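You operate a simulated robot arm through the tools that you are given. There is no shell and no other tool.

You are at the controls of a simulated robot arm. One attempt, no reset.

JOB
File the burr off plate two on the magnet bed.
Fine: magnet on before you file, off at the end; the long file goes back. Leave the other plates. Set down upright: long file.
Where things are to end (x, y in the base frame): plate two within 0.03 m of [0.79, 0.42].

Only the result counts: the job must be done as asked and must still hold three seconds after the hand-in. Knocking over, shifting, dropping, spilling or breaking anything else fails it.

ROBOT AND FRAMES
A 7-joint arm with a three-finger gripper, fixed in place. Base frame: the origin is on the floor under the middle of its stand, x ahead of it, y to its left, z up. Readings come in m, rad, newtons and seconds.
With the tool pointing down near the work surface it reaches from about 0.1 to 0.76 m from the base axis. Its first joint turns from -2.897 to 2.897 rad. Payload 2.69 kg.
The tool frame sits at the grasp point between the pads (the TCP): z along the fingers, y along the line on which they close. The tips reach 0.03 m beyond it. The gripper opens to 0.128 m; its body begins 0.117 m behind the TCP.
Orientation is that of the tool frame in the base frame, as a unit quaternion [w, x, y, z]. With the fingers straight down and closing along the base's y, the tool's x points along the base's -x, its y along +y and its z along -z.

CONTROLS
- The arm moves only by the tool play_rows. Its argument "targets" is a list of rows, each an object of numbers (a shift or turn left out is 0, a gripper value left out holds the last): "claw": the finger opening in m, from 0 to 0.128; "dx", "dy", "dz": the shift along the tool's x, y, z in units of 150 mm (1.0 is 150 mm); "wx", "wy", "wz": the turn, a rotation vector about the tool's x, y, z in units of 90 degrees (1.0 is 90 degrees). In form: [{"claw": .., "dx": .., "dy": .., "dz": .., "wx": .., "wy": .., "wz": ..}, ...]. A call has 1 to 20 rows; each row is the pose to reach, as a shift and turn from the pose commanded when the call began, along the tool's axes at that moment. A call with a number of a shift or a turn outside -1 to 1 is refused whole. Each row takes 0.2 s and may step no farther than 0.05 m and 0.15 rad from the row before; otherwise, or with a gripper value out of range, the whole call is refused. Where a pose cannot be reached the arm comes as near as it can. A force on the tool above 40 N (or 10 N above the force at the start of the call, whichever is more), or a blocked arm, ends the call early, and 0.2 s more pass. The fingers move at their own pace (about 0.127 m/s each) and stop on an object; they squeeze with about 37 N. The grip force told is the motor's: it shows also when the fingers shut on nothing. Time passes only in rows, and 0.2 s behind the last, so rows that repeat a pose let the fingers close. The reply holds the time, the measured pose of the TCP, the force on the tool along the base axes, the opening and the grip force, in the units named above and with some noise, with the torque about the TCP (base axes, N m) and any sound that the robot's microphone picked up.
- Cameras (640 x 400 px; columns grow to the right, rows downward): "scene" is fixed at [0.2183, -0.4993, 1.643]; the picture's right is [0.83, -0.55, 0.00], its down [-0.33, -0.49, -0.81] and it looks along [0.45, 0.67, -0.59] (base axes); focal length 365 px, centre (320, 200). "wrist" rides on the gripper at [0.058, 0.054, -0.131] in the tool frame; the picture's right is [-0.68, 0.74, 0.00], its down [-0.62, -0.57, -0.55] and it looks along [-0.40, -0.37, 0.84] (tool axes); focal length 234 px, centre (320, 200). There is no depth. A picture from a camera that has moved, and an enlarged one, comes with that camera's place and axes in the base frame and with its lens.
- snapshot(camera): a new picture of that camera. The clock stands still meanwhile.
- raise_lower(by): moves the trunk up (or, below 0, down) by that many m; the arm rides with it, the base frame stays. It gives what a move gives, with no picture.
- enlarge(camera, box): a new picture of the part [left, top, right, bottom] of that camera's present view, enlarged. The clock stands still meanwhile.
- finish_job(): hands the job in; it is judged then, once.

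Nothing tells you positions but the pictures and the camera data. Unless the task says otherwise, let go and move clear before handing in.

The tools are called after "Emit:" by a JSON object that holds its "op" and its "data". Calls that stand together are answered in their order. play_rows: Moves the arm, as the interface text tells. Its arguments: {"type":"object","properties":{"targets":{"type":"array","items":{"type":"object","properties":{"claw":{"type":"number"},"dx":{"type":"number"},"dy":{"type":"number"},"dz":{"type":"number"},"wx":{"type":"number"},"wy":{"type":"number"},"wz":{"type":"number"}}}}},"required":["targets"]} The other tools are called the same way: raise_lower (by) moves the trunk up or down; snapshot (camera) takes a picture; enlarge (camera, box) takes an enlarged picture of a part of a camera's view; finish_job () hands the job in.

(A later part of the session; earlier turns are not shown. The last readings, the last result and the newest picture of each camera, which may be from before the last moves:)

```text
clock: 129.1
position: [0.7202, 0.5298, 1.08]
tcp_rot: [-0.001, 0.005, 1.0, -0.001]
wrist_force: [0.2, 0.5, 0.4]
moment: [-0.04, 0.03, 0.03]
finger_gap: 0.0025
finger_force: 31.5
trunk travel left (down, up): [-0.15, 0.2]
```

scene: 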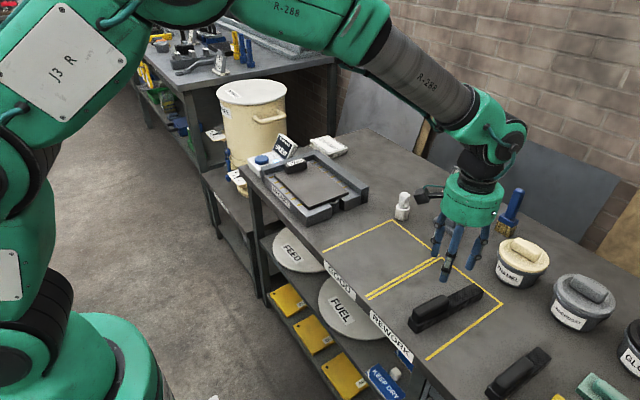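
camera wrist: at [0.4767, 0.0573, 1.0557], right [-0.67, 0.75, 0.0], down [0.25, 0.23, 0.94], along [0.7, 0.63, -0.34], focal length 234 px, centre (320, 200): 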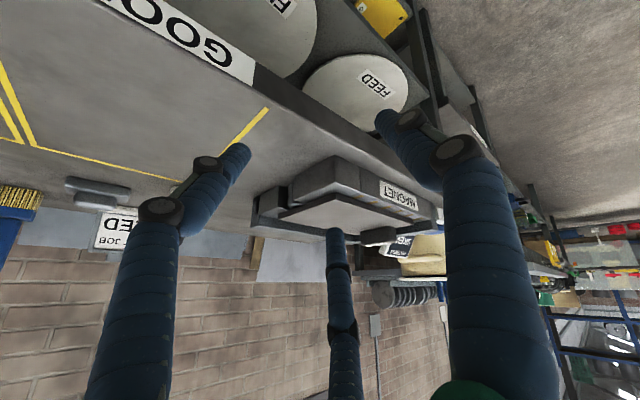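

Emit:
{"op": "play_rows", "data": {"targets": [{"dx": -0.15, "dy": -0.15}, {"dx": -0.3, "dy": -0.3}, {"dx": -0.433, "dy": -0.433}, {"dx": -0.433, "dy": -0.433, "dz": 0.25}, {"dx": -0.433, "dy": -0.433, "dz": 0.5}, {"dx": -0.433, "dy": -0.433, "dz": 0.62}, {"dx": -0.433, "dy": -0.433, "dz": 0.66}]}}

Emit:
{"op": "enlarge", "data": {"camera": "scene", "box": [250, 120, 370, 210]}}

Emit:
{"op": "snapshot", "data": {"camera": "wrist"}}

```text
clock: 130.7
position: [0.7841, 0.4626, 0.9821]
tcp_rot: [-0.001, 0.005, 1.0, 0.0]
wrist_force: [0.5, -0.1, -1.4]
moment: [-0.01, 0.0, -0.01]
finger_gap: 0.0019
finger_force: 31.2
trunk travel left (down, up): [-0.15, 0.2]
```

```text
4.44 times, centred on (310, 165) of scene
camera zoom: at [0.2183, -0.4993, 1.643], right [0.83, -0.55, 0.0], down [-0.33, -0.49, -0.81], along [0.45, 0.67, -0.59], focal length 1623 px, centre (364, 356)
```

zoom: 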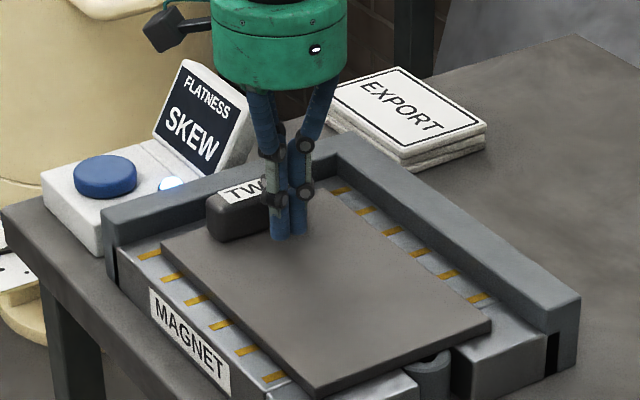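

```text
taken
camera wrist: at [0.7285, 0.5175, 1.1132], right [0.68, 0.73, 0.0], down [0.61, -0.57, 0.55], along [0.4, -0.38, -0.84], focal length 234 px, centre (320, 200)
```

wrist: 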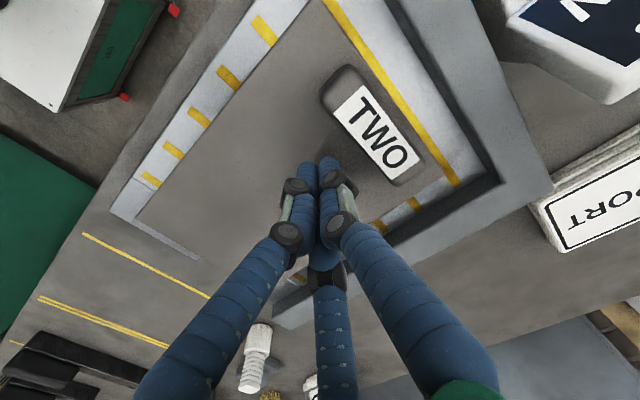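

The closed fingertips are just in front of the handle. I'll push lightly toward +y in small steps and watch the force.

Emit:
{"op": "play_rows", "data": {"targets": [{"dy": 0.04}, {"dy": 0.08}, {"dy": 0.11}, {"dy": 0.13}]}}

Emit:
{"op": "play_rows", "data": {"targets": [{"dy": 0.01}, {"dy": 0.02}, {"dy": 0.03}]}}

Emit:
{"op": "play_rows", "data": {"targets": [{"dy": 0.01}, {"dy": 0.02}]}}

```text
clock: 131.7
position: [0.7835, 0.4807, 0.983]
tcp_rot: [-0.001, 0.006, 1.0, -0.001]
wrist_force: [-2.9, -25.9, 4.1]
moment: [-0.2, -0.04, 0.05]
finger_gap: 0.0018
finger_force: 31.4
trunk travel left (down, up): [-0.15, 0.2]
```

```text
clock: 132.2
position: [0.7846, 0.4793, 0.981]
tcp_rot: [-0.001, 0.006, 1.0, -0.001]
wrist_force: [-2.0, -11.2, 2.6]
moment: [-0.06, -0.12, 0.03]
finger_gap: 0.0023
finger_force: 31.5
trunk travel left (down, up): [-0.15, 0.2]
stopped in row 2: the force on the tool passed its limit at 43 N (the readings are from after the stop); the commanded pose is now the measured one
```

```text
clock: 132.9
position: [0.7853, 0.4795, 0.981]
tcp_rot: [-0.001, 0.006, 1.0, -0.004]
wrist_force: [-1.9, -11.1, 2.8]
moment: [-0.02, -0.06, 0.04]
finger_gap: 0.0019
finger_force: 31.8
trunk travel left (down, up): [-0.15, 0.2]
stopped in row 2: the force on the tool passed its limit at 42 N (the readings are from after the stop); the commanded pose is now the measured one
```

The plate resisted over 40 N without moving, so this button does control the magnet and it was on while I filed. The job is done apart from switching off, so I'll back away from the handle and return to the button.

Emit:
{"op": "play_rows", "data": {"targets": [{"dy": -0.08}, {"dy": -0.18}, {"dy": -0.18, "dz": -0.25}, {"dy": -0.18, "dz": -0.5}, {"dy": -0.18, "dz": -0.75}]}}

Emit:
{"op": "play_rows", "data": {"targets": [{"dx": 0.14, "dy": 0.25}, {"dx": 0.28, "dy": 0.5}, {"dx": 0.42, "dy": 0.75}, {"dx": 0.55, "dy": 1.0}]}}

```text
clock: 134.1
position: [0.7844, 0.4558, 1.0911]
tcp_rot: [-0.003, 0.006, 1.0, -0.004]
wrist_force: [-0.4, -0.6, -0.5]
moment: [-0.02, -0.04, 0.02]
finger_gap: 0.0021
finger_force: 31.7
trunk travel left (down, up): [-0.15, 0.2]
```

```text
clock: 135.1
position: [0.7042, 0.6061, 1.0925]
tcp_rot: [-0.002, 0.006, 1.0, -0.004]
wrist_force: [-0.1, -1.0, 0.1]
moment: [0.04, 0.02, 0.01]
finger_gap: 0.0022
finger_force: 31.3
trunk travel left (down, up): [-0.15, 0.2]
```

Emit:
{"op": "play_rows", "data": {"targets": [{"dy": 0.08, "wx": -0.03, "wy": -0.032}, {"dy": 0.16, "wx": -0.06, "wy": -0.064}, {"dy": 0.24, "wx": -0.09, "wy": -0.095}, {"dy": 0.29, "dz": -0.045, "wx": -0.117, "wy": -0.1215}]}}

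Emit:
{"op": "snapshot", "data": {"camera": "wrist"}}

```text
clock: 136.1
position: [0.7052, 0.6496, 1.1004]
tcp_rot: [0.094, 0.007, 0.992, 0.088]
wrist_force: [0.7, -0.6, -0.6]
moment: [0.01, 0.01, 0.01]
finger_gap: 0.002
finger_force: 31.8
trunk travel left (down, up): [-0.15, 0.2]
```

```text
taken
camera wrist: at [0.6248, 0.6821, 1.2255], right [0.66, 0.71, 0.26], down [0.5, -0.67, 0.54], along [0.56, -0.23, -0.8], focal length 234 px, centre (320, 200)
```

wrist: 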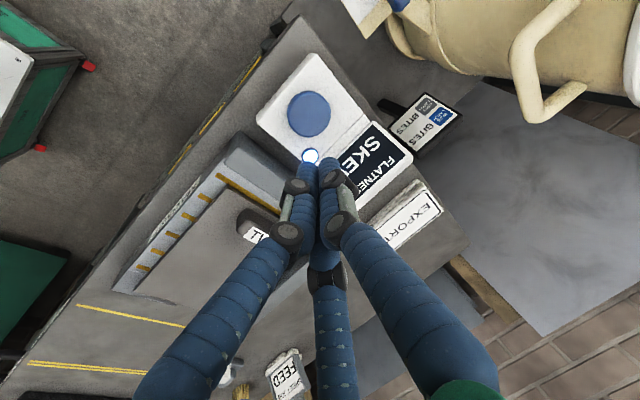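

Magnet still on and the reading still SKEW. The readout might be counting filing progress, so before switching off I'd rather file more thoroughly. First a close look at the filed edge on the way.

Emit:
{"op": "play_rows", "data": {"targets": [{"claw": 0.0, "dy": -0.2, "wx": 0.03, "wy": 0.032}, {"dy": -0.45, "wx": 0.06, "wy": 0.064}, {"dy": -0.7, "wx": 0.09, "wy": 0.095}, {"dy": -0.95, "wx": 0.1145, "wy": 0.1212}]}}

Emit:
{"op": "play_rows", "data": {"targets": [{"claw": 0.1, "dy": -0.25}, {"dy": -0.5}, {"dy": -0.65}]}}

Emit:
{"op": "snapshot", "data": {"camera": "wrist"}}

```text
clock: 137.1
position: [0.7073, 0.5108, 1.0717]
tcp_rot: [-0.003, 0.006, 1.0, -0.002]
wrist_force: [0.4, 1.1, -0.2]
moment: [-0.04, 0.0, -0.01]
finger_gap: 0.002
finger_force: 31.9
trunk travel left (down, up): [-0.15, 0.2]
```

```text
clock: 137.9
position: [0.7055, 0.4124, 1.0742]
tcp_rot: [-0.002, 0.006, 1.0, -0.001]
wrist_force: [0.7, -0.3, 0.0]
moment: [0.01, -0.03, 0.01]
finger_gap: 0.1001
finger_force: 0.0
trunk travel left (down, up): [-0.15, 0.2]
```

```text
taken
camera wrist: at [0.6497, 0.4684, 1.2053], right [0.69, 0.73, 0.0], down [0.61, -0.57, 0.55], along [0.4, -0.38, -0.84], focal length 234 px, centre (320, 200)
```

wrist: 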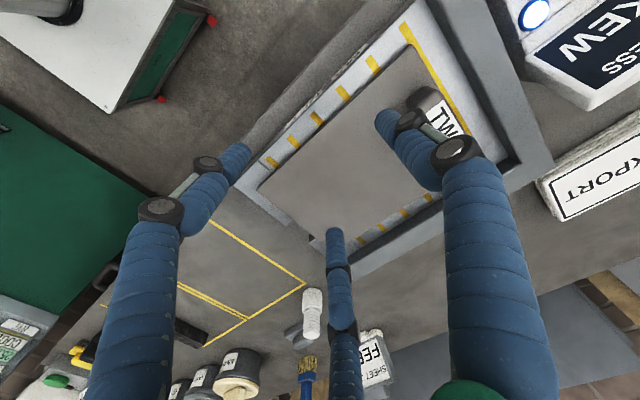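

Emit:
{"op": "enlarge", "data": {"camera": "wrist", "box": [240, 140, 350, 250]}}

Emit:
{"op": "enlarge", "data": {"camera": "scene", "box": [305, 195, 360, 222]}}

Emit:
{"op": "enlarge", "data": {"camera": "wrist", "box": [240, 20, 520, 240]}}

```text
3.64 times, centred on (295, 195) of wrist
camera zoom: at [0.6497, 0.4684, 1.2053], right [0.69, 0.73, 0.0], down [0.61, -0.57, 0.55], along [0.4, -0.38, -0.84], focal length 852 px, centre (411, 218)
```

zoom: 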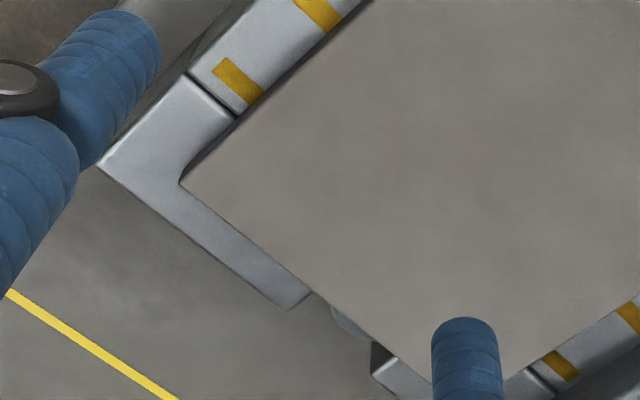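

```text
11.64 times, centred on (332, 208) of scene
camera zoom: at [0.2183, -0.4993, 1.643], right [0.83, -0.55, 0.0], down [-0.33, -0.49, -0.81], along [0.45, 0.67, -0.59], focal length 4249 px, centre (174, 101)
```

zoom: 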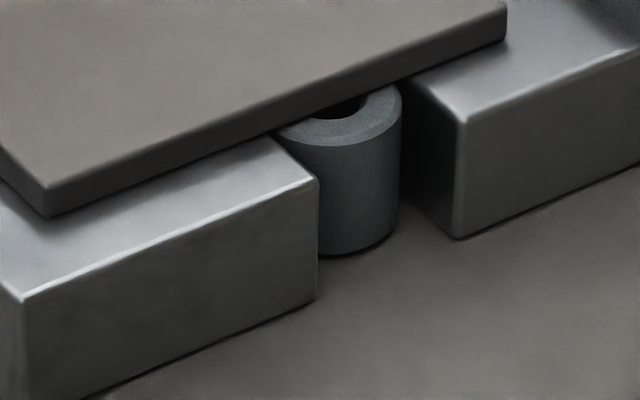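

```text
1.82 times, centred on (380, 130) of wrist
camera zoom: at [0.6497, 0.4684, 1.2053], right [0.69, 0.73, 0.0], down [0.61, -0.57, 0.55], along [0.4, -0.38, -0.84], focal length 426 px, centre (211, 327)
```

zoom: 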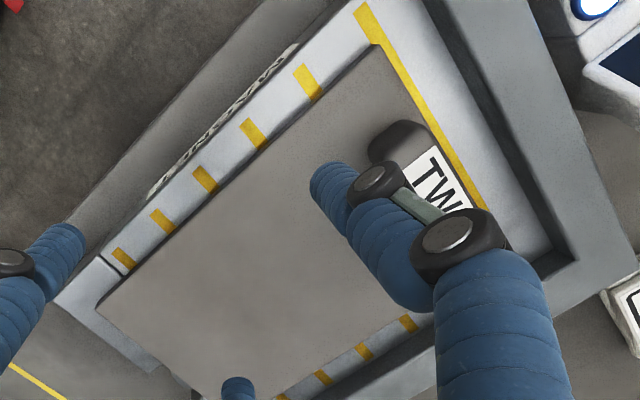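

The filed edge is clean, with no burr left. The plate may be turned about 1° relative to the bed stripes. I'll switch the magnet off, square the plate against the +y fence (a 1.7 cm push, still within tolerance), switch it on again and see whether SKEW clears.

Emit:
{"op": "play_rows", "data": {"targets": [{"claw": 0.0, "dy": 0.25, "dz": -0.05}, {"dy": 0.5, "dz": -0.1}, {"dy": 0.75, "dz": -0.12}, {"dy": 1.0, "dz": -0.12}]}}

Emit:
{"op": "play_rows", "data": {"targets": [{"dy": 0.15, "wx": -0.03, "wy": -0.032}, {"dy": 0.3, "wx": -0.06, "wy": -0.064}, {"dy": 0.45, "wx": -0.09, "wy": -0.095}, {"dy": 0.58, "dz": -0.045, "wx": -0.117, "wy": -0.1215}]}}

```text
clock: 138.9
position: [0.7068, 0.5608, 1.0903]
tcp_rot: [-0.002, 0.006, 1.0, -0.002]
wrist_force: [-0.6, 0.2, 0.6]
moment: [0.02, 0.01, 0.02]
finger_gap: 0.0022
finger_force: 31.2
trunk travel left (down, up): [-0.15, 0.2]
```

```text
clock: 139.9
position: [0.7076, 0.6498, 1.0993]
tcp_rot: [0.094, 0.006, 0.991, 0.091]
wrist_force: [-0.1, -0.2, -0.2]
moment: [0.01, 0.04, 0.02]
finger_gap: 0.0022
finger_force: 31.6
trunk travel left (down, up): [-0.15, 0.2]
```

Emit:
{"op": "play_rows", "data": {"targets": [{"dx": 0.04, "dz": 0.2}, {"dx": 0.08, "dz": 0.4}, {"dx": 0.128, "dz": 0.6}, {"dx": 0.128, "dz": 0.735}]}}

Emit:
{"op": "play_rows", "data": {"targets": [{"dz": 0.08}, {"dz": 0.15}, {"dz": 0.2}, {"dz": 0.23}, {"dz": 0.25}, {"dz": 0.27}, {"dz": 0.28}]}}

Emit:
{"op": "play_rows", "data": {"targets": [{"dz": -0.06}, {"dz": -0.2}, {"dz": -0.45}, {"dz": -0.7}]}}

Emit:
{"op": "enlarge", "data": {"camera": "scene", "box": [220, 100, 340, 190]}}

```text
clock: 140.9
position: [0.7081, 0.6714, 0.9881]
tcp_rot: [0.094, 0.006, 0.992, 0.09]
wrist_force: [-0.2, 0.3, 0.9]
moment: [-0.02, -0.04, -0.02]
finger_gap: 0.002
finger_force: 31.5
trunk travel left (down, up): [-0.15, 0.2]
```

```text
clock: 142.5
position: [0.7162, 0.6768, 0.9539]
tcp_rot: [0.096, 0.006, 0.991, 0.091]
wrist_force: [-7.3, -8.5, 32.1]
moment: [-0.43, 0.48, 0.01]
finger_gap: 0.0022
finger_force: 31.6
trunk travel left (down, up): [-0.15, 0.2]
heard: click
```

```text
clock: 143.5
position: [0.6954, 0.6584, 1.0478]
tcp_rot: [0.093, 0.006, 0.992, 0.09]
wrist_force: [0.1, 0.6, -0.6]
moment: [-0.03, 0.0, -0.03]
finger_gap: 0.0022
finger_force: 31.7
trunk travel left (down, up): [-0.15, 0.2]
```

```text
4.44 times, centred on (280, 145) of scene
camera zoom: at [0.2183, -0.4993, 1.643], right [0.83, -0.55, 0.0], down [-0.33, -0.49, -0.81], along [0.45, 0.67, -0.59], focal length 1623 px, centre (498, 444)
```

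zoom: 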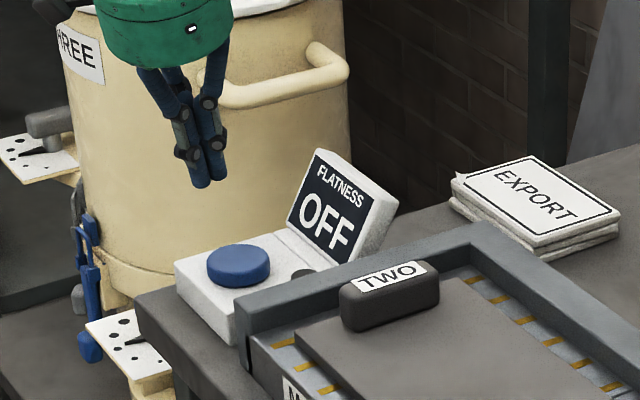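

Magnet off. Now I'll go back in front of the handle and slide the plate to the fence.

Emit:
{"op": "play_rows", "data": {"targets": [{"dx": -0.05, "dy": -0.2, "dz": -0.1, "wx": 0.03, "wy": 0.032}, {"dx": -0.1, "dy": -0.4, "dz": -0.2, "wx": 0.06, "wy": 0.064}, {"dx": -0.15, "dy": -0.6, "dz": -0.28, "wx": 0.09, "wy": 0.095}, {"dx": -0.2, "dy": -0.8, "dz": -0.33, "wx": 0.1155, "wy": 0.1222}]}}

Emit:
{"op": "play_rows", "data": {"targets": [{"dx": -0.15, "dy": -0.15}, {"dx": -0.3, "dy": -0.3}, {"dx": -0.44, "dy": -0.44}, {"dx": -0.44, "dy": -0.44, "dz": 0.25}, {"dx": -0.44, "dy": -0.44, "dz": 0.5}, {"dx": -0.44, "dy": -0.44, "dz": 0.62}, {"dx": -0.44, "dy": -0.44, "dz": 0.65}]}}

```text
clock: 144.5
position: [0.7187, 0.5307, 1.0804]
tcp_rot: [-0.004, 0.006, 1.0, -0.001]
wrist_force: [0.0, -0.6, 0.0]
moment: [0.01, -0.02, -0.01]
finger_gap: 0.0022
finger_force: 31.7
trunk travel left (down, up): [-0.15, 0.2]
```

```text
clock: 146.1
position: [0.7841, 0.464, 0.9841]
tcp_rot: [-0.002, 0.006, 1.0, 0.0]
wrist_force: [-0.1, -0.3, 0.8]
moment: [-0.03, 0.02, -0.03]
finger_gap: 0.0022
finger_force: 31.5
trunk travel left (down, up): [-0.15, 0.2]
```

Emit:
{"op": "play_rows", "data": {"targets": [{"dy": 0.04}, {"dy": 0.08}, {"dy": 0.095}, {"dy": 0.11}, {"dy": 0.125}]}}

Emit:
{"op": "play_rows", "data": {"targets": [{"dy": 0.012}, {"dy": 0.024}, {"dy": 0.036}, {"dy": 0.048}]}}

Emit:
{"op": "enlarge", "data": {"camera": "scene", "box": [250, 140, 370, 230]}}

```text
clock: 147.3
position: [0.784, 0.482, 0.9846]
tcp_rot: [-0.002, 0.007, 1.0, 0.0]
wrist_force: [0.4, -3.2, 0.4]
moment: [-0.02, 0.02, 0.0]
finger_gap: 0.0021
finger_force: 31.2
trunk travel left (down, up): [-0.15, 0.2]
```

```text
clock: 148.3
position: [0.7825, 0.4899, 0.9837]
tcp_rot: [-0.002, 0.007, 1.0, 0.0]
wrist_force: [1.1, -2.4, 0.9]
moment: [-0.02, 0.04, -0.03]
finger_gap: 0.0023
finger_force: 31.5
trunk travel left (down, up): [-0.15, 0.2]
```

```text
4.44 times, centred on (310, 185) of scene
camera zoom: at [0.2183, -0.4993, 1.643], right [0.83, -0.55, 0.0], down [-0.33, -0.49, -0.81], along [0.45, 0.67, -0.59], focal length 1623 px, centre (364, 267)
```

zoom: 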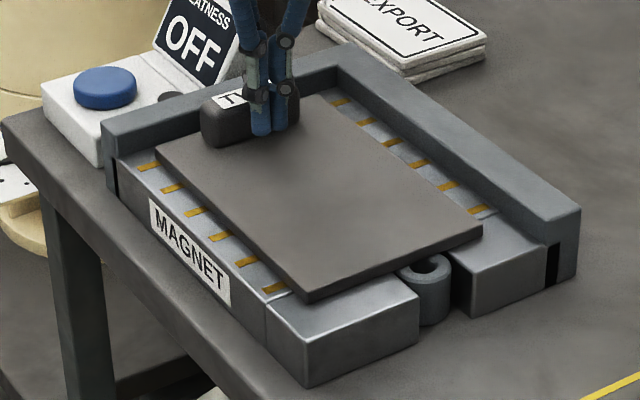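

It slides easily (about 3 N) with the magnet off, which confirms the switch. I'll continue gently to the fence.

Emit:
{"op": "play_rows", "data": {"targets": [{"dy": 0.012}, {"dy": 0.024}, {"dy": 0.036}]}}

Emit:
{"op": "play_rows", "data": {"targets": [{"dy": 0.01}, {"dy": 0.02}]}}

Emit:
{"op": "enlarge", "data": {"camera": "scene", "box": [250, 140, 370, 230]}}

```text
clock: 149.1
position: [0.7845, 0.4956, 0.9838]
tcp_rot: [-0.003, 0.006, 1.0, 0.0]
wrist_force: [-0.2, -2.6, 1.8]
moment: [-0.07, 0.02, 0.01]
finger_gap: 0.002
finger_force: 31.1
trunk travel left (down, up): [-0.15, 0.2]
```

```text
clock: 149.7
position: [0.7837, 0.4974, 0.9825]
tcp_rot: [-0.003, 0.005, 1.0, 0.0]
wrist_force: [0.0, -1.7, 1.5]
moment: [-0.03, 0.03, 0.01]
finger_gap: 0.0023
finger_force: 31.8
trunk travel left (down, up): [-0.15, 0.2]
```

```text
4.44 times, centred on (310, 185) of scene
camera zoom: at [0.2183, -0.4993, 1.643], right [0.83, -0.55, 0.0], down [-0.33, -0.49, -0.81], along [0.45, 0.67, -0.59], focal length 1623 px, centre (364, 267)
```

zoom: 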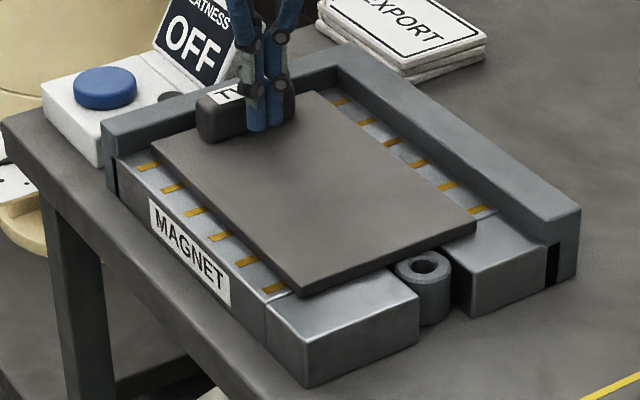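

Not at the fence yet. I'll check the remaining gap before pushing further, as I must stay within 3 cm of the target.

Emit:
{"op": "enlarge", "data": {"camera": "scene", "box": [258, 155, 298, 180]}}

Emit:
{"op": "enlarge", "data": {"camera": "scene", "box": [310, 190, 350, 215]}}

Emit:
{"op": "snapshot", "data": {"camera": "wrist"}}

```text
16.00 times, centred on (278, 168) of scene
camera zoom: at [0.2183, -0.4993, 1.643], right [0.83, -0.55, 0.0], down [-0.33, -0.49, -0.81], along [0.45, 0.67, -0.59], focal length 5842 px, centre (992, 720)
```

zoom: 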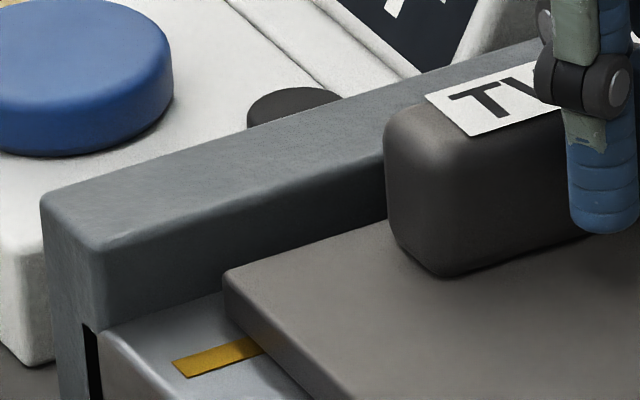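

```text
16.00 times, centred on (330, 202) of scene
camera zoom: at [0.2183, -0.4993, 1.643], right [0.83, -0.55, 0.0], down [-0.33, -0.49, -0.81], along [0.45, 0.67, -0.59], focal length 5842 px, centre (160, 160)
```

zoom: 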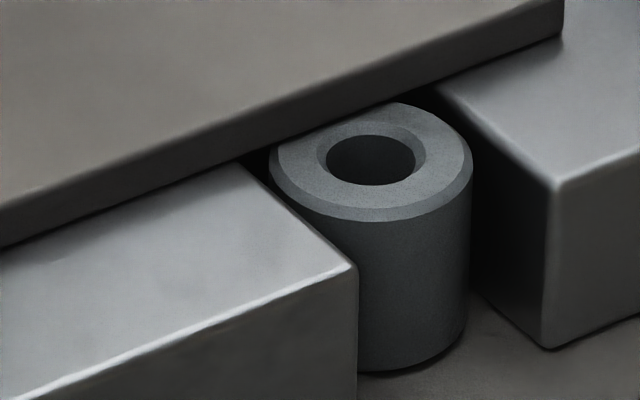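

```text
taken
camera wrist: at [0.7286, 0.5536, 1.1143], right [0.69, 0.73, 0.0], down [0.61, -0.57, 0.55], along [0.4, -0.38, -0.84], focal length 234 px, centre (320, 200)
```

wrist: 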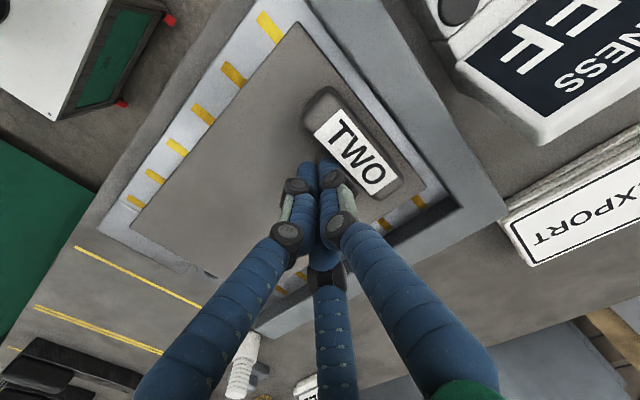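

Emit:
{"op": "enlarge", "data": {"camera": "scene", "box": [266, 166, 286, 180]}}

Emit:
{"op": "enlarge", "data": {"camera": "scene", "box": [285, 180, 325, 215]}}

Emit:
{"op": "enlarge", "data": {"camera": "wrist", "box": [230, 10, 450, 220]}}

```text
16.00 times, centred on (276, 173) of scene
camera zoom: at [0.2183, -0.4993, 1.643], right [0.83, -0.55, 0.0], down [-0.33, -0.49, -0.81], along [0.45, 0.67, -0.59], focal length 5842 px, centre (1024, 632)
```

zoom: 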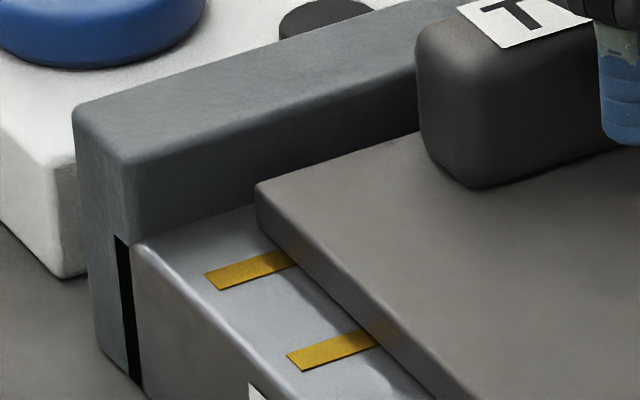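

```text
11.43 times, centred on (305, 198) of scene
camera zoom: at [0.2183, -0.4993, 1.643], right [0.83, -0.55, 0.0], down [-0.33, -0.49, -0.81], along [0.45, 0.67, -0.59], focal length 4173 px, centre (491, 229)
```

zoom: 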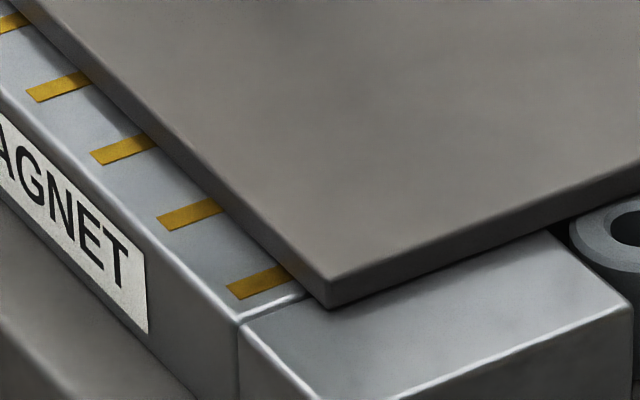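

```text
1.90 times, centred on (340, 115) of wrist
camera zoom: at [0.7286, 0.5536, 1.1143], right [0.69, 0.73, 0.0], down [0.61, -0.57, 0.55], along [0.4, -0.38, -0.84], focal length 446 px, centre (282, 362)
```

zoom: 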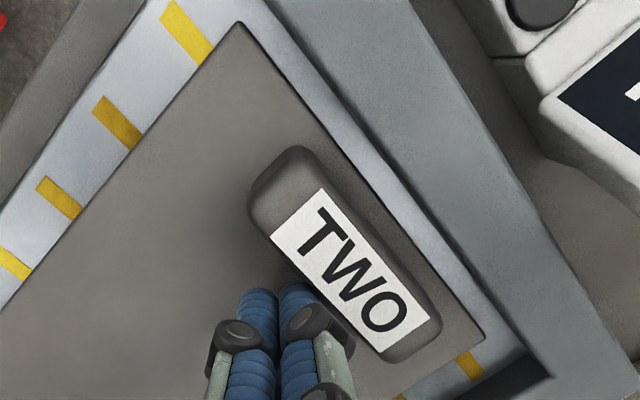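

The fence face is about 7 mm further, and the plate is about 1° off square relative to the stripes. I'll push the rest of the way so the fence squares it.

Emit:
{"op": "play_rows", "data": {"targets": [{"dy": 0.012}, {"dy": 0.024}, {"dy": 0.034}]}}

Emit:
{"op": "play_rows", "data": {"targets": [{"dy": 0.008}, {"dy": 0.016}, {"dy": 0.022}]}}

Emit:
{"op": "enlarge", "data": {"camera": "wrist", "box": [230, 10, 450, 220]}}

```text
clock: 150.5
position: [0.7838, 0.5035, 0.9833]
tcp_rot: [-0.002, 0.006, 1.0, 0.0]
wrist_force: [0.3, -3.1, 1.3]
moment: [-0.03, -0.01, 0.02]
finger_gap: 0.0019
finger_force: 30.9
trunk travel left (down, up): [-0.15, 0.2]
```

```text
clock: 151.3
position: [0.7828, 0.5061, 0.9832]
tcp_rot: [-0.001, 0.006, 1.0, 0.0]
wrist_force: [-0.5, -4.5, 1.1]
moment: [-0.04, -0.01, 0.0]
finger_gap: 0.0022
finger_force: 31.6
trunk travel left (down, up): [-0.15, 0.2]
```

```text
1.90 times, centred on (340, 115) of wrist
camera zoom: at [0.728, 0.562, 1.1149], right [0.69, 0.73, 0.0], down [0.61, -0.57, 0.55], along [0.4, -0.38, -0.84], focal length 446 px, centre (282, 362)
```

zoom: 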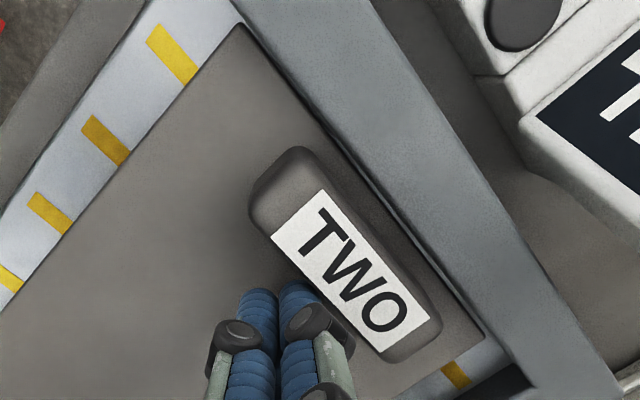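

The left corner is touching and the right corner is nearly there. A bit more will square it.

Emit:
{"op": "play_rows", "data": {"targets": [{"dy": 0.008}, {"dy": 0.016}, {"dy": 0.022}]}}

Emit:
{"op": "enlarge", "data": {"camera": "wrist", "box": [230, 10, 450, 220]}}

```text
clock: 152.1
position: [0.7836, 0.5082, 0.9838]
tcp_rot: [-0.002, 0.006, 1.0, 0.0]
wrist_force: [1.6, -17.8, 1.7]
moment: [-0.16, -0.11, -0.06]
finger_gap: 0.002
finger_force: 31.4
trunk travel left (down, up): [-0.15, 0.2]
```

```text
1.90 times, centred on (340, 115) of wrist
camera zoom: at [0.7284, 0.5637, 1.1146], right [0.69, 0.73, 0.0], down [0.61, -0.57, 0.55], along [0.4, -0.38, -0.84], focal length 446 px, centre (282, 362)
```

zoom: 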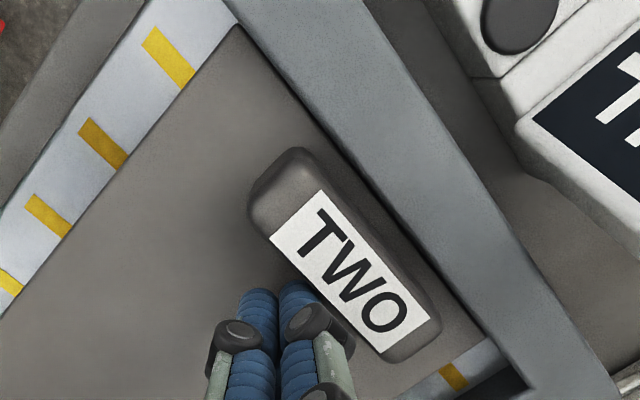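

The plate is seated against the fence (18 N). I'll switch the magnet on again to see the reading.

Emit:
{"op": "play_rows", "data": {"targets": [{"dy": -0.08}, {"dy": -0.2}, {"dy": -0.25, "dz": -0.25}, {"dy": -0.25, "dz": -0.5}, {"dy": -0.25, "dz": -0.72}]}}

Emit:
{"op": "play_rows", "data": {"targets": [{"dx": 0.14, "dy": 0.25}, {"dx": 0.28, "dy": 0.5}, {"dx": 0.42, "dy": 0.75}, {"dx": 0.53, "dy": 0.93}]}}

Emit:
{"op": "play_rows", "data": {"targets": [{"dy": 0.08, "wx": -0.03, "wy": -0.032}, {"dy": 0.16, "wx": -0.06, "wy": -0.064}, {"dy": 0.24, "wx": -0.09, "wy": -0.095}, {"dy": 0.29, "dz": -0.045, "wx": -0.117, "wy": -0.1215}]}}

```text
clock: 153.3
position: [0.7842, 0.4737, 1.0886]
tcp_rot: [-0.003, 0.006, 1.0, 0.0]
wrist_force: [-0.9, -0.6, -1.2]
moment: [-0.02, -0.02, 0.03]
finger_gap: 0.0021
finger_force: 30.7
trunk travel left (down, up): [-0.15, 0.2]
```

```text
clock: 154.3
position: [0.7066, 0.6178, 1.0933]
tcp_rot: [-0.003, 0.006, 1.0, 0.0]
wrist_force: [-0.7, 0.3, -0.1]
moment: [-0.03, 0.0, 0.0]
finger_gap: 0.0023
finger_force: 31.6
trunk travel left (down, up): [-0.15, 0.2]
```

```text
clock: 155.3
position: [0.7068, 0.6574, 1.0985]
tcp_rot: [0.094, 0.006, 0.991, 0.092]
wrist_force: [0.6, -0.5, 0.1]
moment: [-0.03, 0.01, -0.01]
finger_gap: 0.0021
finger_force: 31.8
trunk travel left (down, up): [-0.15, 0.2]
```

Emit:
{"op": "play_rows", "data": {"targets": [{"dx": 0.04, "dy": -0.015, "dz": 0.2}, {"dx": 0.08, "dy": -0.03, "dz": 0.4}, {"dx": 0.121, "dy": -0.053, "dz": 0.6}, {"dx": 0.121, "dy": -0.053, "dz": 0.721}]}}

Emit:
{"op": "play_rows", "data": {"targets": [{"dz": 0.08}, {"dz": 0.15}, {"dz": 0.2}, {"dz": 0.23}, {"dz": 0.25}, {"dz": 0.27}, {"dz": 0.28}]}}

Emit:
{"op": "play_rows", "data": {"targets": [{"dz": -0.06}, {"dz": -0.2}, {"dz": -0.45}, {"dz": -0.7}]}}

Emit:
{"op": "enlarge", "data": {"camera": "scene", "box": [230, 110, 370, 215]}}

```text
clock: 156.3
position: [0.7104, 0.6684, 0.9879]
tcp_rot: [0.093, 0.006, 0.992, 0.091]
wrist_force: [0.4, -0.3, 0.9]
moment: [0.02, 0.02, 0.0]
finger_gap: 0.0019
finger_force: 32.0
trunk travel left (down, up): [-0.15, 0.2]
```

```text
clock: 157.9
position: [0.7163, 0.6769, 0.9535]
tcp_rot: [0.095, 0.007, 0.991, 0.092]
wrist_force: [-7.4, -7.8, 27.7]
moment: [-0.37, 0.46, 0.05]
finger_gap: 0.0022
finger_force: 31.3
trunk travel left (down, up): [-0.15, 0.2]
heard: click
```

```text
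clock: 158.9
position: [0.6966, 0.6586, 1.0501]
tcp_rot: [0.093, 0.006, 0.992, 0.09]
wrist_force: [-0.4, -0.2, 0.1]
moment: [0.0, 0.0, 0.02]
finger_gap: 0.0021
finger_force: 31.8
trunk travel left (down, up): [-0.15, 0.2]
```

```text
3.81 times, centred on (300, 162) of scene
camera zoom: at [0.2183, -0.4993, 1.643], right [0.83, -0.55, 0.0], down [-0.33, -0.49, -0.81], along [0.45, 0.67, -0.59], focal length 1391 px, centre (396, 343)
```

zoom: 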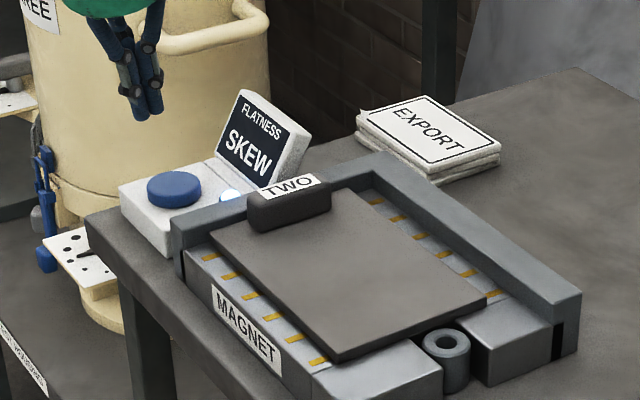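

Squared against the fence it still reads SKEW, so neither the plate's angle nor the ring is the reason. The one thing left to try is more filing. The magnet is on, so I'll fetch the long file again and do a thorough set of strokes while watching the readout.

Emit:
{"op": "play_rows", "data": {"targets": [{"claw": 0.0, "dx": -0.01, "dy": -0.1, "dz": -0.12, "wx": 0.015, "wy": 0.016}, {"dx": -0.03, "dy": -0.25, "dz": -0.25, "wx": 0.038, "wy": 0.04}, {"dx": -0.05, "dy": -0.42, "dz": -0.38, "wx": 0.062, "wy": 0.066}, {"dx": -0.07, "dy": -0.6, "dz": -0.48, "wx": 0.086, "wy": 0.091}, {"dx": -0.094, "dy": -0.779, "dz": -0.541, "wx": 0.1155, "wy": 0.1222}, {"claw": 0.08, "dx": -0.094, "dy": -0.779, "dz": -0.541, "wx": 0.1155, "wy": 0.1222}]}}

Emit:
{"op": "play_rows", "data": {"targets": [{"dy": -0.3, "dx": -0.02}, {"dy": -0.6, "dx": -0.04}, {"dy": -0.9, "dx": -0.07}, {"dy": -1.0, "dx": -0.08}]}}

Emit:
{"op": "play_rows", "data": {"targets": [{"dy": -0.3, "dx": -0.02}, {"dy": -0.6, "dx": -0.04}, {"dy": -0.9, "dx": -0.07}, {"dy": -1.0, "dx": -0.08}]}}

Emit:
{"op": "play_rows", "data": {"targets": [{"dy": -0.3, "dx": -0.02}, {"dy": -0.6, "dx": -0.04}, {"dy": -0.9, "dx": -0.07}, {"dy": -1.0, "dx": -0.08}]}}

Emit:
{"op": "play_rows", "data": {"targets": [{"dy": -0.3, "dx": -0.02}, {"dy": -0.6, "dx": -0.04}, {"dy": -0.9, "dx": -0.07}, {"dy": -1.0, "dx": -0.08}]}}

Emit:
{"op": "play_rows", "data": {"targets": [{"dy": -0.25}, {"dy": -0.5}, {"dy": -0.7}]}}

Emit:
{"op": "enlarge", "data": {"camera": "wrist", "box": [240, 60, 400, 220]}}

```text
clock: 160.3
position: [0.6961, 0.5263, 1.1108]
tcp_rot: [-0.003, 0.006, 1.0, 0.001]
wrist_force: [0.8, 0.1, -0.1]
moment: [-0.01, 0.03, -0.01]
finger_gap: 0.0806
finger_force: 0.0
trunk travel left (down, up): [-0.15, 0.2]
```

```text
clock: 161.3
position: [0.7064, 0.3756, 1.1089]
tcp_rot: [-0.002, 0.006, 1.0, 0.0]
wrist_force: [0.4, 0.4, -0.1]
moment: [0.04, 0.03, 0.01]
finger_gap: 0.0799
finger_force: 0.0
trunk travel left (down, up): [-0.15, 0.2]
```

```text
clock: 162.3
position: [0.7181, 0.2262, 1.1084]
tcp_rot: [-0.003, 0.006, 1.0, 0.001]
wrist_force: [0.9, -0.4, 0.0]
moment: [0.03, 0.0, -0.05]
finger_gap: 0.0803
finger_force: 0.0
trunk travel left (down, up): [-0.15, 0.2]
```

```text
clock: 163.3
position: [0.7254, 0.0759, 1.1088]
tcp_rot: [-0.003, 0.005, 1.0, 0.002]
wrist_force: [-0.3, -1.1, 0.5]
moment: [-0.01, 0.0, -0.04]
finger_gap: 0.0798
finger_force: 0.1
trunk travel left (down, up): [-0.15, 0.2]
```

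```text
clock: 164.3
position: [0.7362, -0.0732, 1.1096]
tcp_rot: [-0.003, 0.006, 1.0, 0.001]
wrist_force: [0.7, -0.2, 0.4]
moment: [-0.03, 0.01, 0.01]
finger_gap: 0.0801
finger_force: 0.1
trunk travel left (down, up): [-0.15, 0.2]
```

```text
clock: 165.1
position: [0.7323, -0.1794, 1.1095]
tcp_rot: [-0.003, 0.006, 1.0, 0.0]
wrist_force: [-0.9, 0.2, 0.6]
moment: [0.02, -0.01, 0.01]
finger_gap: 0.0801
finger_force: 0.1
trunk travel left (down, up): [-0.15, 0.2]
```

```text
2.50 times, centred on (320, 140) of wrist
camera zoom: at [0.6778, -0.1235, 1.2406], right [0.69, 0.73, 0.0], down [0.61, -0.57, 0.54], along [0.39, -0.37, -0.84], focal length 585 px, centre (320, 350)
```

zoom: 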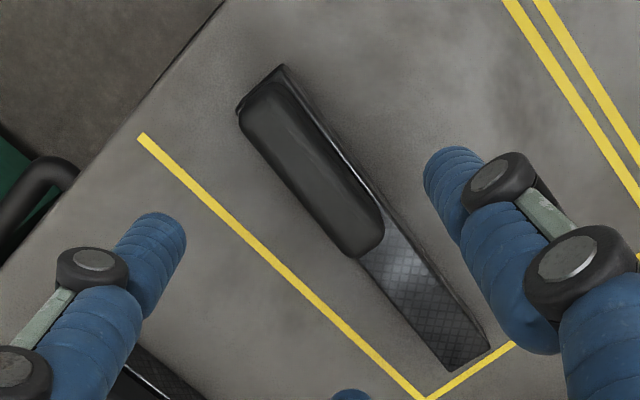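

The file is where I left it. I'll line up exactly as at release and check before descending.

Emit:
{"op": "play_rows", "data": {"targets": [{"dx": -0.04, "dy": -0.04, "dz": 0.15, "wz": 0.015}, {"dx": -0.08, "dy": -0.08, "dz": 0.3, "wz": 0.03, "wy": -0.002}, {"dx": -0.117, "dy": -0.118, "dz": 0.45, "wz": 0.0445, "wy": -0.004}, {"dx": -0.117, "dy": -0.118, "dz": 0.533, "wz": 0.0445, "wy": -0.004}]}}

Emit:
{"op": "enlarge", "data": {"camera": "wrist", "box": [230, 70, 410, 220]}}

```text
clock: 166.1
position: [0.7514, -0.1969, 1.0293]
tcp_rot: [0.001, 0.041, 0.999, 0.001]
wrist_force: [0.1, 0.0, 0.7]
moment: [0.0, 0.01, 0.04]
finger_gap: 0.0799
finger_force: 0.2
trunk travel left (down, up): [-0.15, 0.2]
```

```text
2.67 times, centred on (320, 145) of wrist
camera zoom: at [0.7002, -0.1379, 1.159], right [0.73, 0.68, 0.0], down [0.57, -0.62, 0.55], along [0.37, -0.4, -0.84], focal length 624 px, centre (320, 347)
```

zoom: 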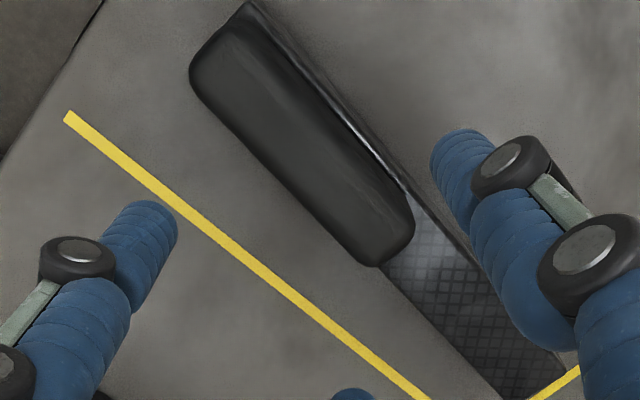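

Emit:
{"op": "play_rows", "data": {"targets": [{"dy": 0.025, "dz": 0.15}, {"dy": 0.025, "dz": 0.3}, {"dy": 0.025, "dz": 0.42}, {"dy": 0.025, "dz": 0.5}, {"dy": 0.025, "dz": 0.54}, {"dy": 0.025, "dz": 0.56}]}}

Emit:
{"op": "play_rows", "data": {"targets": [{"claw": 0.06}, {"claw": 0.045}, {"claw": 0.03}, {"claw": 0.0}, {"claw": 0.0}, {"claw": 0.0}]}}

Emit:
{"op": "play_rows", "data": {"targets": [{"dz": -0.01}, {"dz": -0.02}, {"dz": -0.04}, {"dz": -0.06}, {"dz": -0.08}, {"dz": -0.1}]}}

Emit:
{"op": "enlarge", "data": {"camera": "scene", "box": [390, 220, 510, 340]}}

```text
clock: 167.5
position: [0.7531, -0.1918, 0.9439]
tcp_rot: [0.0, 0.04, 0.999, 0.001]
wrist_force: [-0.2, -0.6, -0.6]
moment: [-0.03, 0.0, -0.02]
finger_gap: 0.0799
finger_force: 0.1
trunk travel left (down, up): [-0.15, 0.2]
```

```text
clock: 168.9
position: [0.7533, -0.1923, 0.9428]
tcp_rot: [-0.001, 0.042, 0.999, 0.001]
wrist_force: [1.2, 2.2, 0.7]
moment: [0.1, -0.06, 0.05]
finger_gap: 0.0409
finger_force: 37.8
trunk travel left (down, up): [-0.15, 0.2]
```

```text
clock: 170.3
position: [0.7529, -0.1914, 0.9589]
tcp_rot: [0.0, 0.041, 0.999, 0.001]
wrist_force: [0.3, -0.4, -3.4]
moment: [-0.03, 0.07, 0.03]
finger_gap: 0.0409
finger_force: 36.8
trunk travel left (down, up): [-0.15, 0.2]
```

```text
3.33 times, centred on (450, 280) of scene
camera zoom: at [0.2183, -0.4993, 1.643], right [0.83, -0.55, 0.0], down [-0.33, -0.49, -0.81], along [0.45, 0.67, -0.59], focal length 1217 px, centre (-113, -67)
```

zoom: 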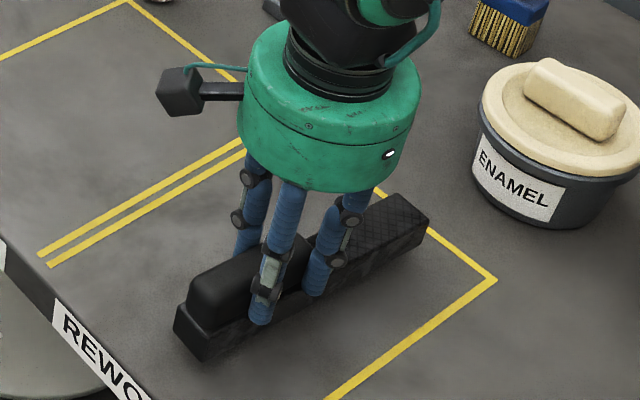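

The file is lifted again. I'll carry it to the burr edge as before.

Emit:
{"op": "play_rows", "data": {"targets": [{"dz": -0.08}, {"dz": -0.2}, {"dz": -0.33}, {"dz": -0.46}, {"dz": -0.56}, {"dz": -0.6}]}}

Emit:
{"op": "play_rows", "data": {"targets": [{"dx": 0.04, "dy": 0.07, "wz": -0.005}, {"dx": 0.11, "dy": 0.18, "wz": -0.012}, {"dx": 0.19, "dy": 0.31, "wz": -0.02}, {"dx": 0.28, "dy": 0.45, "wz": -0.03}, {"dx": 0.37, "dy": 0.58, "wz": -0.04}, {"dx": 0.44, "dy": 0.7, "wz": -0.048}, {"dx": 0.484, "dy": 0.763, "wz": -0.052}]}}

Emit:
{"op": "play_rows", "data": {"targets": [{"dy": 0.1}, {"dy": 0.25}, {"dy": 0.42}, {"dy": 0.6}, {"dy": 0.77}, {"dy": 0.87}, {"dy": 0.908}]}}

Emit:
{"op": "play_rows", "data": {"targets": [{"dy": 0.1}, {"dy": 0.25}, {"dy": 0.42}, {"dy": 0.6}, {"dy": 0.77}, {"dy": 0.87}, {"dy": 0.908}]}}

Emit:
{"op": "play_rows", "data": {"targets": [{"dy": 0.1}, {"dy": 0.25}, {"dy": 0.42}, {"dy": 0.6}, {"dy": 0.77}, {"dy": 0.87}, {"dy": 0.908}]}}

Emit:
{"op": "enlarge", "data": {"camera": "scene", "box": [240, 110, 380, 230]}}

```text
clock: 171.7
position: [0.7535, -0.1909, 1.0497]
tcp_rot: [0.001, 0.042, 0.999, 0.001]
wrist_force: [0.5, 0.1, -2.5]
moment: [0.02, 0.07, 0.0]
finger_gap: 0.041
finger_force: 36.5
trunk travel left (down, up): [-0.15, 0.2]
```

```text
clock: 173.3
position: [0.691, -0.0729, 1.0498]
tcp_rot: [0.001, 0.0, 1.0, 0.001]
wrist_force: [0.2, -0.8, -3.1]
moment: [-0.02, 0.07, 0.01]
finger_gap: 0.0412
finger_force: 37.7
trunk travel left (down, up): [-0.15, 0.2]
```

```text
clock: 174.9
position: [0.6908, 0.0638, 1.0487]
tcp_rot: [0.0, 0.0, 1.0, 0.001]
wrist_force: [0.3, 0.3, -3.0]
moment: [-0.02, 0.11, 0.02]
finger_gap: 0.0408
finger_force: 37.2
trunk travel left (down, up): [-0.15, 0.2]
```

```text
clock: 176.5
position: [0.6888, 0.199, 1.0488]
tcp_rot: [0.0, 0.0, 1.0, 0.001]
wrist_force: [0.2, -1.1, -2.6]
moment: [-0.03, 0.07, -0.03]
finger_gap: 0.041
finger_force: 37.0
trunk travel left (down, up): [-0.15, 0.2]
```

```text
clock: 178.1
position: [0.6886, 0.3363, 1.0509]
tcp_rot: [0.0, 0.0, 1.0, 0.001]
wrist_force: [0.2, 0.2, -2.5]
moment: [-0.04, 0.12, 0.0]
finger_gap: 0.0409
finger_force: 37.2
trunk travel left (down, up): [-0.15, 0.2]
```

```text
3.33 times, centred on (310, 170) of scene
camera zoom: at [0.2183, -0.4993, 1.643], right [0.83, -0.55, 0.0], down [-0.33, -0.49, -0.81], along [0.45, 0.67, -0.59], focal length 1217 px, centre (353, 300)
```

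zoom: 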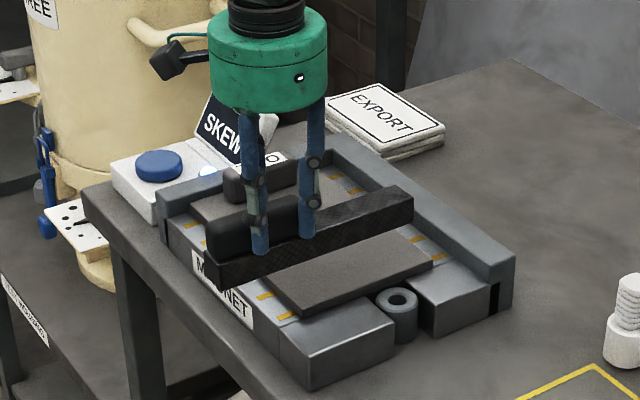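

Above the edge again. I'll lower and work a longer series of strokes along and across the edge with moderate pressure.

Emit:
{"op": "play_rows", "data": {"targets": [{"dz": 0.08}, {"dz": 0.16}, {"dz": 0.24}, {"dz": 0.29}, {"dz": 0.32}, {"dz": 0.335}, {"dz": 0.345}]}}

Emit:
{"op": "play_rows", "data": {"targets": [{"dz": 0.007}, {"dz": 0.014}]}}

```text
clock: 179.7
position: [0.6892, 0.336, 1.001]
tcp_rot: [0.002, 0.0, 1.0, 0.001]
wrist_force: [-4.8, -3.6, 17.9]
moment: [-0.07, 0.1, -0.01]
finger_gap: 0.0411
finger_force: 36.8
trunk travel left (down, up): [-0.15, 0.2]
```

```text
clock: 180.5
position: [0.6928, 0.3365, 1.0007]
tcp_rot: [0.004, 0.0, 1.0, 0.003]
wrist_force: [3.8, 0.2, 7.8]
moment: [-0.01, -0.37, 0.04]
finger_gap: 0.0412
finger_force: 36.9
trunk travel left (down, up): [-0.15, 0.2]
stopped in row 2: the force on the tool passed its limit at 40 N (the readings are from after the stop); the commanded pose is now the measured one
```

Emit:
{"op": "play_rows", "data": {"targets": [{"dx": 0.1, "dz": 0.002}, {"dx": 0.2, "dz": 0.002}, {"dx": 0.3, "dz": 0.002}, {"dx": 0.2, "dz": 0.002, "dy": -0.02}, {"dx": 0.1, "dz": 0.002, "dy": -0.04}, {"dx": 0.0, "dz": 0.002, "dy": -0.05}, {"dx": -0.1, "dz": 0.002, "dy": -0.05}, {"dx": -0.18, "dz": 0.002, "dy": -0.05}, {"dx": -0.1, "dz": 0.002, "dy": -0.03}, {"dx": 0.0, "dz": 0.002, "dy": 0.0}, {"dx": 0.1, "dz": 0.002, "dy": 0.02}, {"dx": 0.2, "dz": 0.002, "dy": 0.04}, {"dx": 0.3, "dz": 0.002, "dy": 0.05}, {"dx": 0.2, "dz": 0.002, "dy": 0.05}, {"dx": 0.1, "dz": 0.002, "dy": 0.05}, {"dx": 0.0, "dz": 0.002, "dy": 0.04}, {"dx": -0.1, "dz": 0.002, "dy": 0.02}, {"dx": -0.18, "dz": 0.002, "dy": 0.0}, {"dx": -0.1, "dz": 0.002, "dy": 0.0}, {"dx": 0.0, "dz": 0.002, "dy": 0.0}]}}

Emit:
{"op": "enlarge", "data": {"camera": "scene", "box": [240, 110, 380, 230]}}

```text
clock: 184.7
position: [0.6906, 0.3359, 0.9985]
tcp_rot: [0.003, 0.0, 1.0, 0.003]
wrist_force: [-1.1, -1.5, 18.0]
moment: [0.03, -0.15, 0.02]
finger_gap: 0.0408
finger_force: 37.1
trunk travel left (down, up): [-0.15, 0.2]
```

```text
3.33 times, centred on (310, 170) of scene
camera zoom: at [0.2183, -0.4993, 1.643], right [0.83, -0.55, 0.0], down [-0.33, -0.49, -0.81], along [0.45, 0.67, -0.59], focal length 1217 px, centre (353, 300)
```

zoom: 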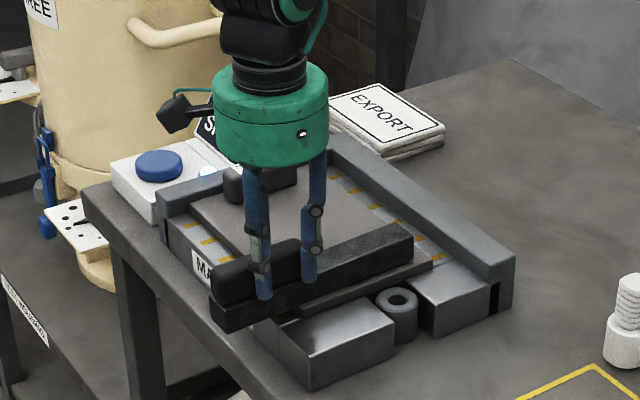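

Emit:
{"op": "play_rows", "data": {"targets": [{"dx": 0.12}, {"dx": 0.24}, {"dx": 0.3}, {"dx": 0.18}, {"dx": 0.06}, {"dx": -0.06}, {"dx": -0.18}, {"dx": -0.06}, {"dx": 0.06}, {"dx": 0.18}, {"dx": 0.3}, {"dx": 0.18}, {"dx": 0.06}, {"dx": -0.06}, {"dx": -0.18}, {"dx": -0.06}, {"dx": 0.06}, {"dx": 0.18}, {"dx": 0.1}, {"dx": 0.0}]}}

Emit:
{"op": "play_rows", "data": {"targets": [{"dz": -0.05}, {"dz": -0.15}, {"dz": -0.28}, {"dz": -0.36}]}}

Emit:
{"op": "enlarge", "data": {"camera": "scene", "box": [240, 110, 380, 230]}}

```text
clock: 188.9
position: [0.6921, 0.3362, 0.9984]
tcp_rot: [0.002, -0.001, 1.0, 0.001]
wrist_force: [0.3, -0.3, -0.1]
moment: [-0.05, -0.1, 0.02]
finger_gap: 0.0411
finger_force: 36.9
trunk travel left (down, up): [-0.15, 0.2]
```

```text
clock: 189.9
position: [0.6921, 0.3368, 1.0529]
tcp_rot: [0.002, 0.001, 1.0, 0.002]
wrist_force: [-0.4, 0.3, -3.2]
moment: [0.0, 0.09, 0.0]
finger_gap: 0.041
finger_force: 37.1
trunk travel left (down, up): [-0.15, 0.2]
```

```text
3.33 times, centred on (310, 170) of scene
camera zoom: at [0.2183, -0.4993, 1.643], right [0.83, -0.55, 0.0], down [-0.33, -0.49, -0.81], along [0.45, 0.67, -0.59], focal length 1217 px, centre (353, 300)
```

zoom: 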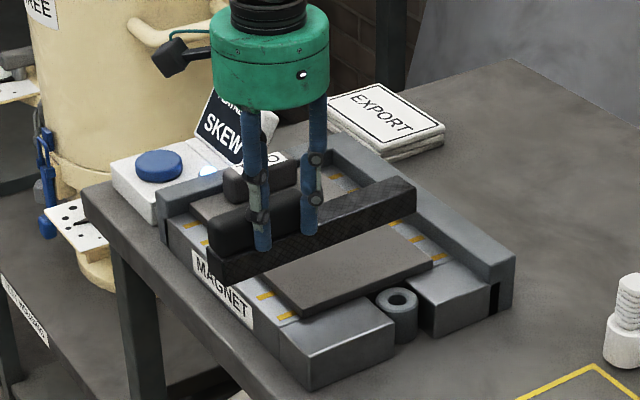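

No change after many more strokes, and the edge is clean, so SKEW isn't about the filing. I'll put the long file back in its place, this time correcting the few millimetres of offset from before.

Emit:
{"op": "play_rows", "data": {"targets": [{"dy": -0.1}, {"dy": -0.25}, {"dy": -0.42}, {"dy": -0.6}, {"dy": -0.77}, {"dy": -0.87}, {"dy": -0.908}]}}

Emit:
{"op": "play_rows", "data": {"targets": [{"dy": -0.1}, {"dy": -0.25}, {"dy": -0.42}, {"dy": -0.6}, {"dy": -0.77}, {"dy": -0.87}, {"dy": -0.908}]}}

Emit:
{"op": "play_rows", "data": {"targets": [{"dy": -0.1}, {"dy": -0.25}, {"dy": -0.42}, {"dy": -0.6}, {"dy": -0.77}, {"dy": -0.87}, {"dy": -0.908}]}}

```text
clock: 191.5
position: [0.6907, 0.2007, 1.0508]
tcp_rot: [0.001, 0.0, 1.0, 0.001]
wrist_force: [-0.1, -0.5, -3.2]
moment: [-0.02, 0.08, 0.03]
finger_gap: 0.0413
finger_force: 36.8
trunk travel left (down, up): [-0.15, 0.2]
```

```text
clock: 193.1
position: [0.6924, 0.0623, 1.0536]
tcp_rot: [0.002, 0.001, 1.0, 0.002]
wrist_force: [0.0, 0.8, -2.7]
moment: [-0.02, 0.05, 0.02]
finger_gap: 0.0412
finger_force: 37.5
trunk travel left (down, up): [-0.15, 0.2]
```

```text
clock: 194.7
position: [0.6913, -0.071, 1.0518]
tcp_rot: [0.003, 0.001, 1.0, 0.002]
wrist_force: [0.8, 0.4, -3.5]
moment: [0.0, 0.1, 0.0]
finger_gap: 0.0411
finger_force: 37.1
trunk travel left (down, up): [-0.15, 0.2]
```

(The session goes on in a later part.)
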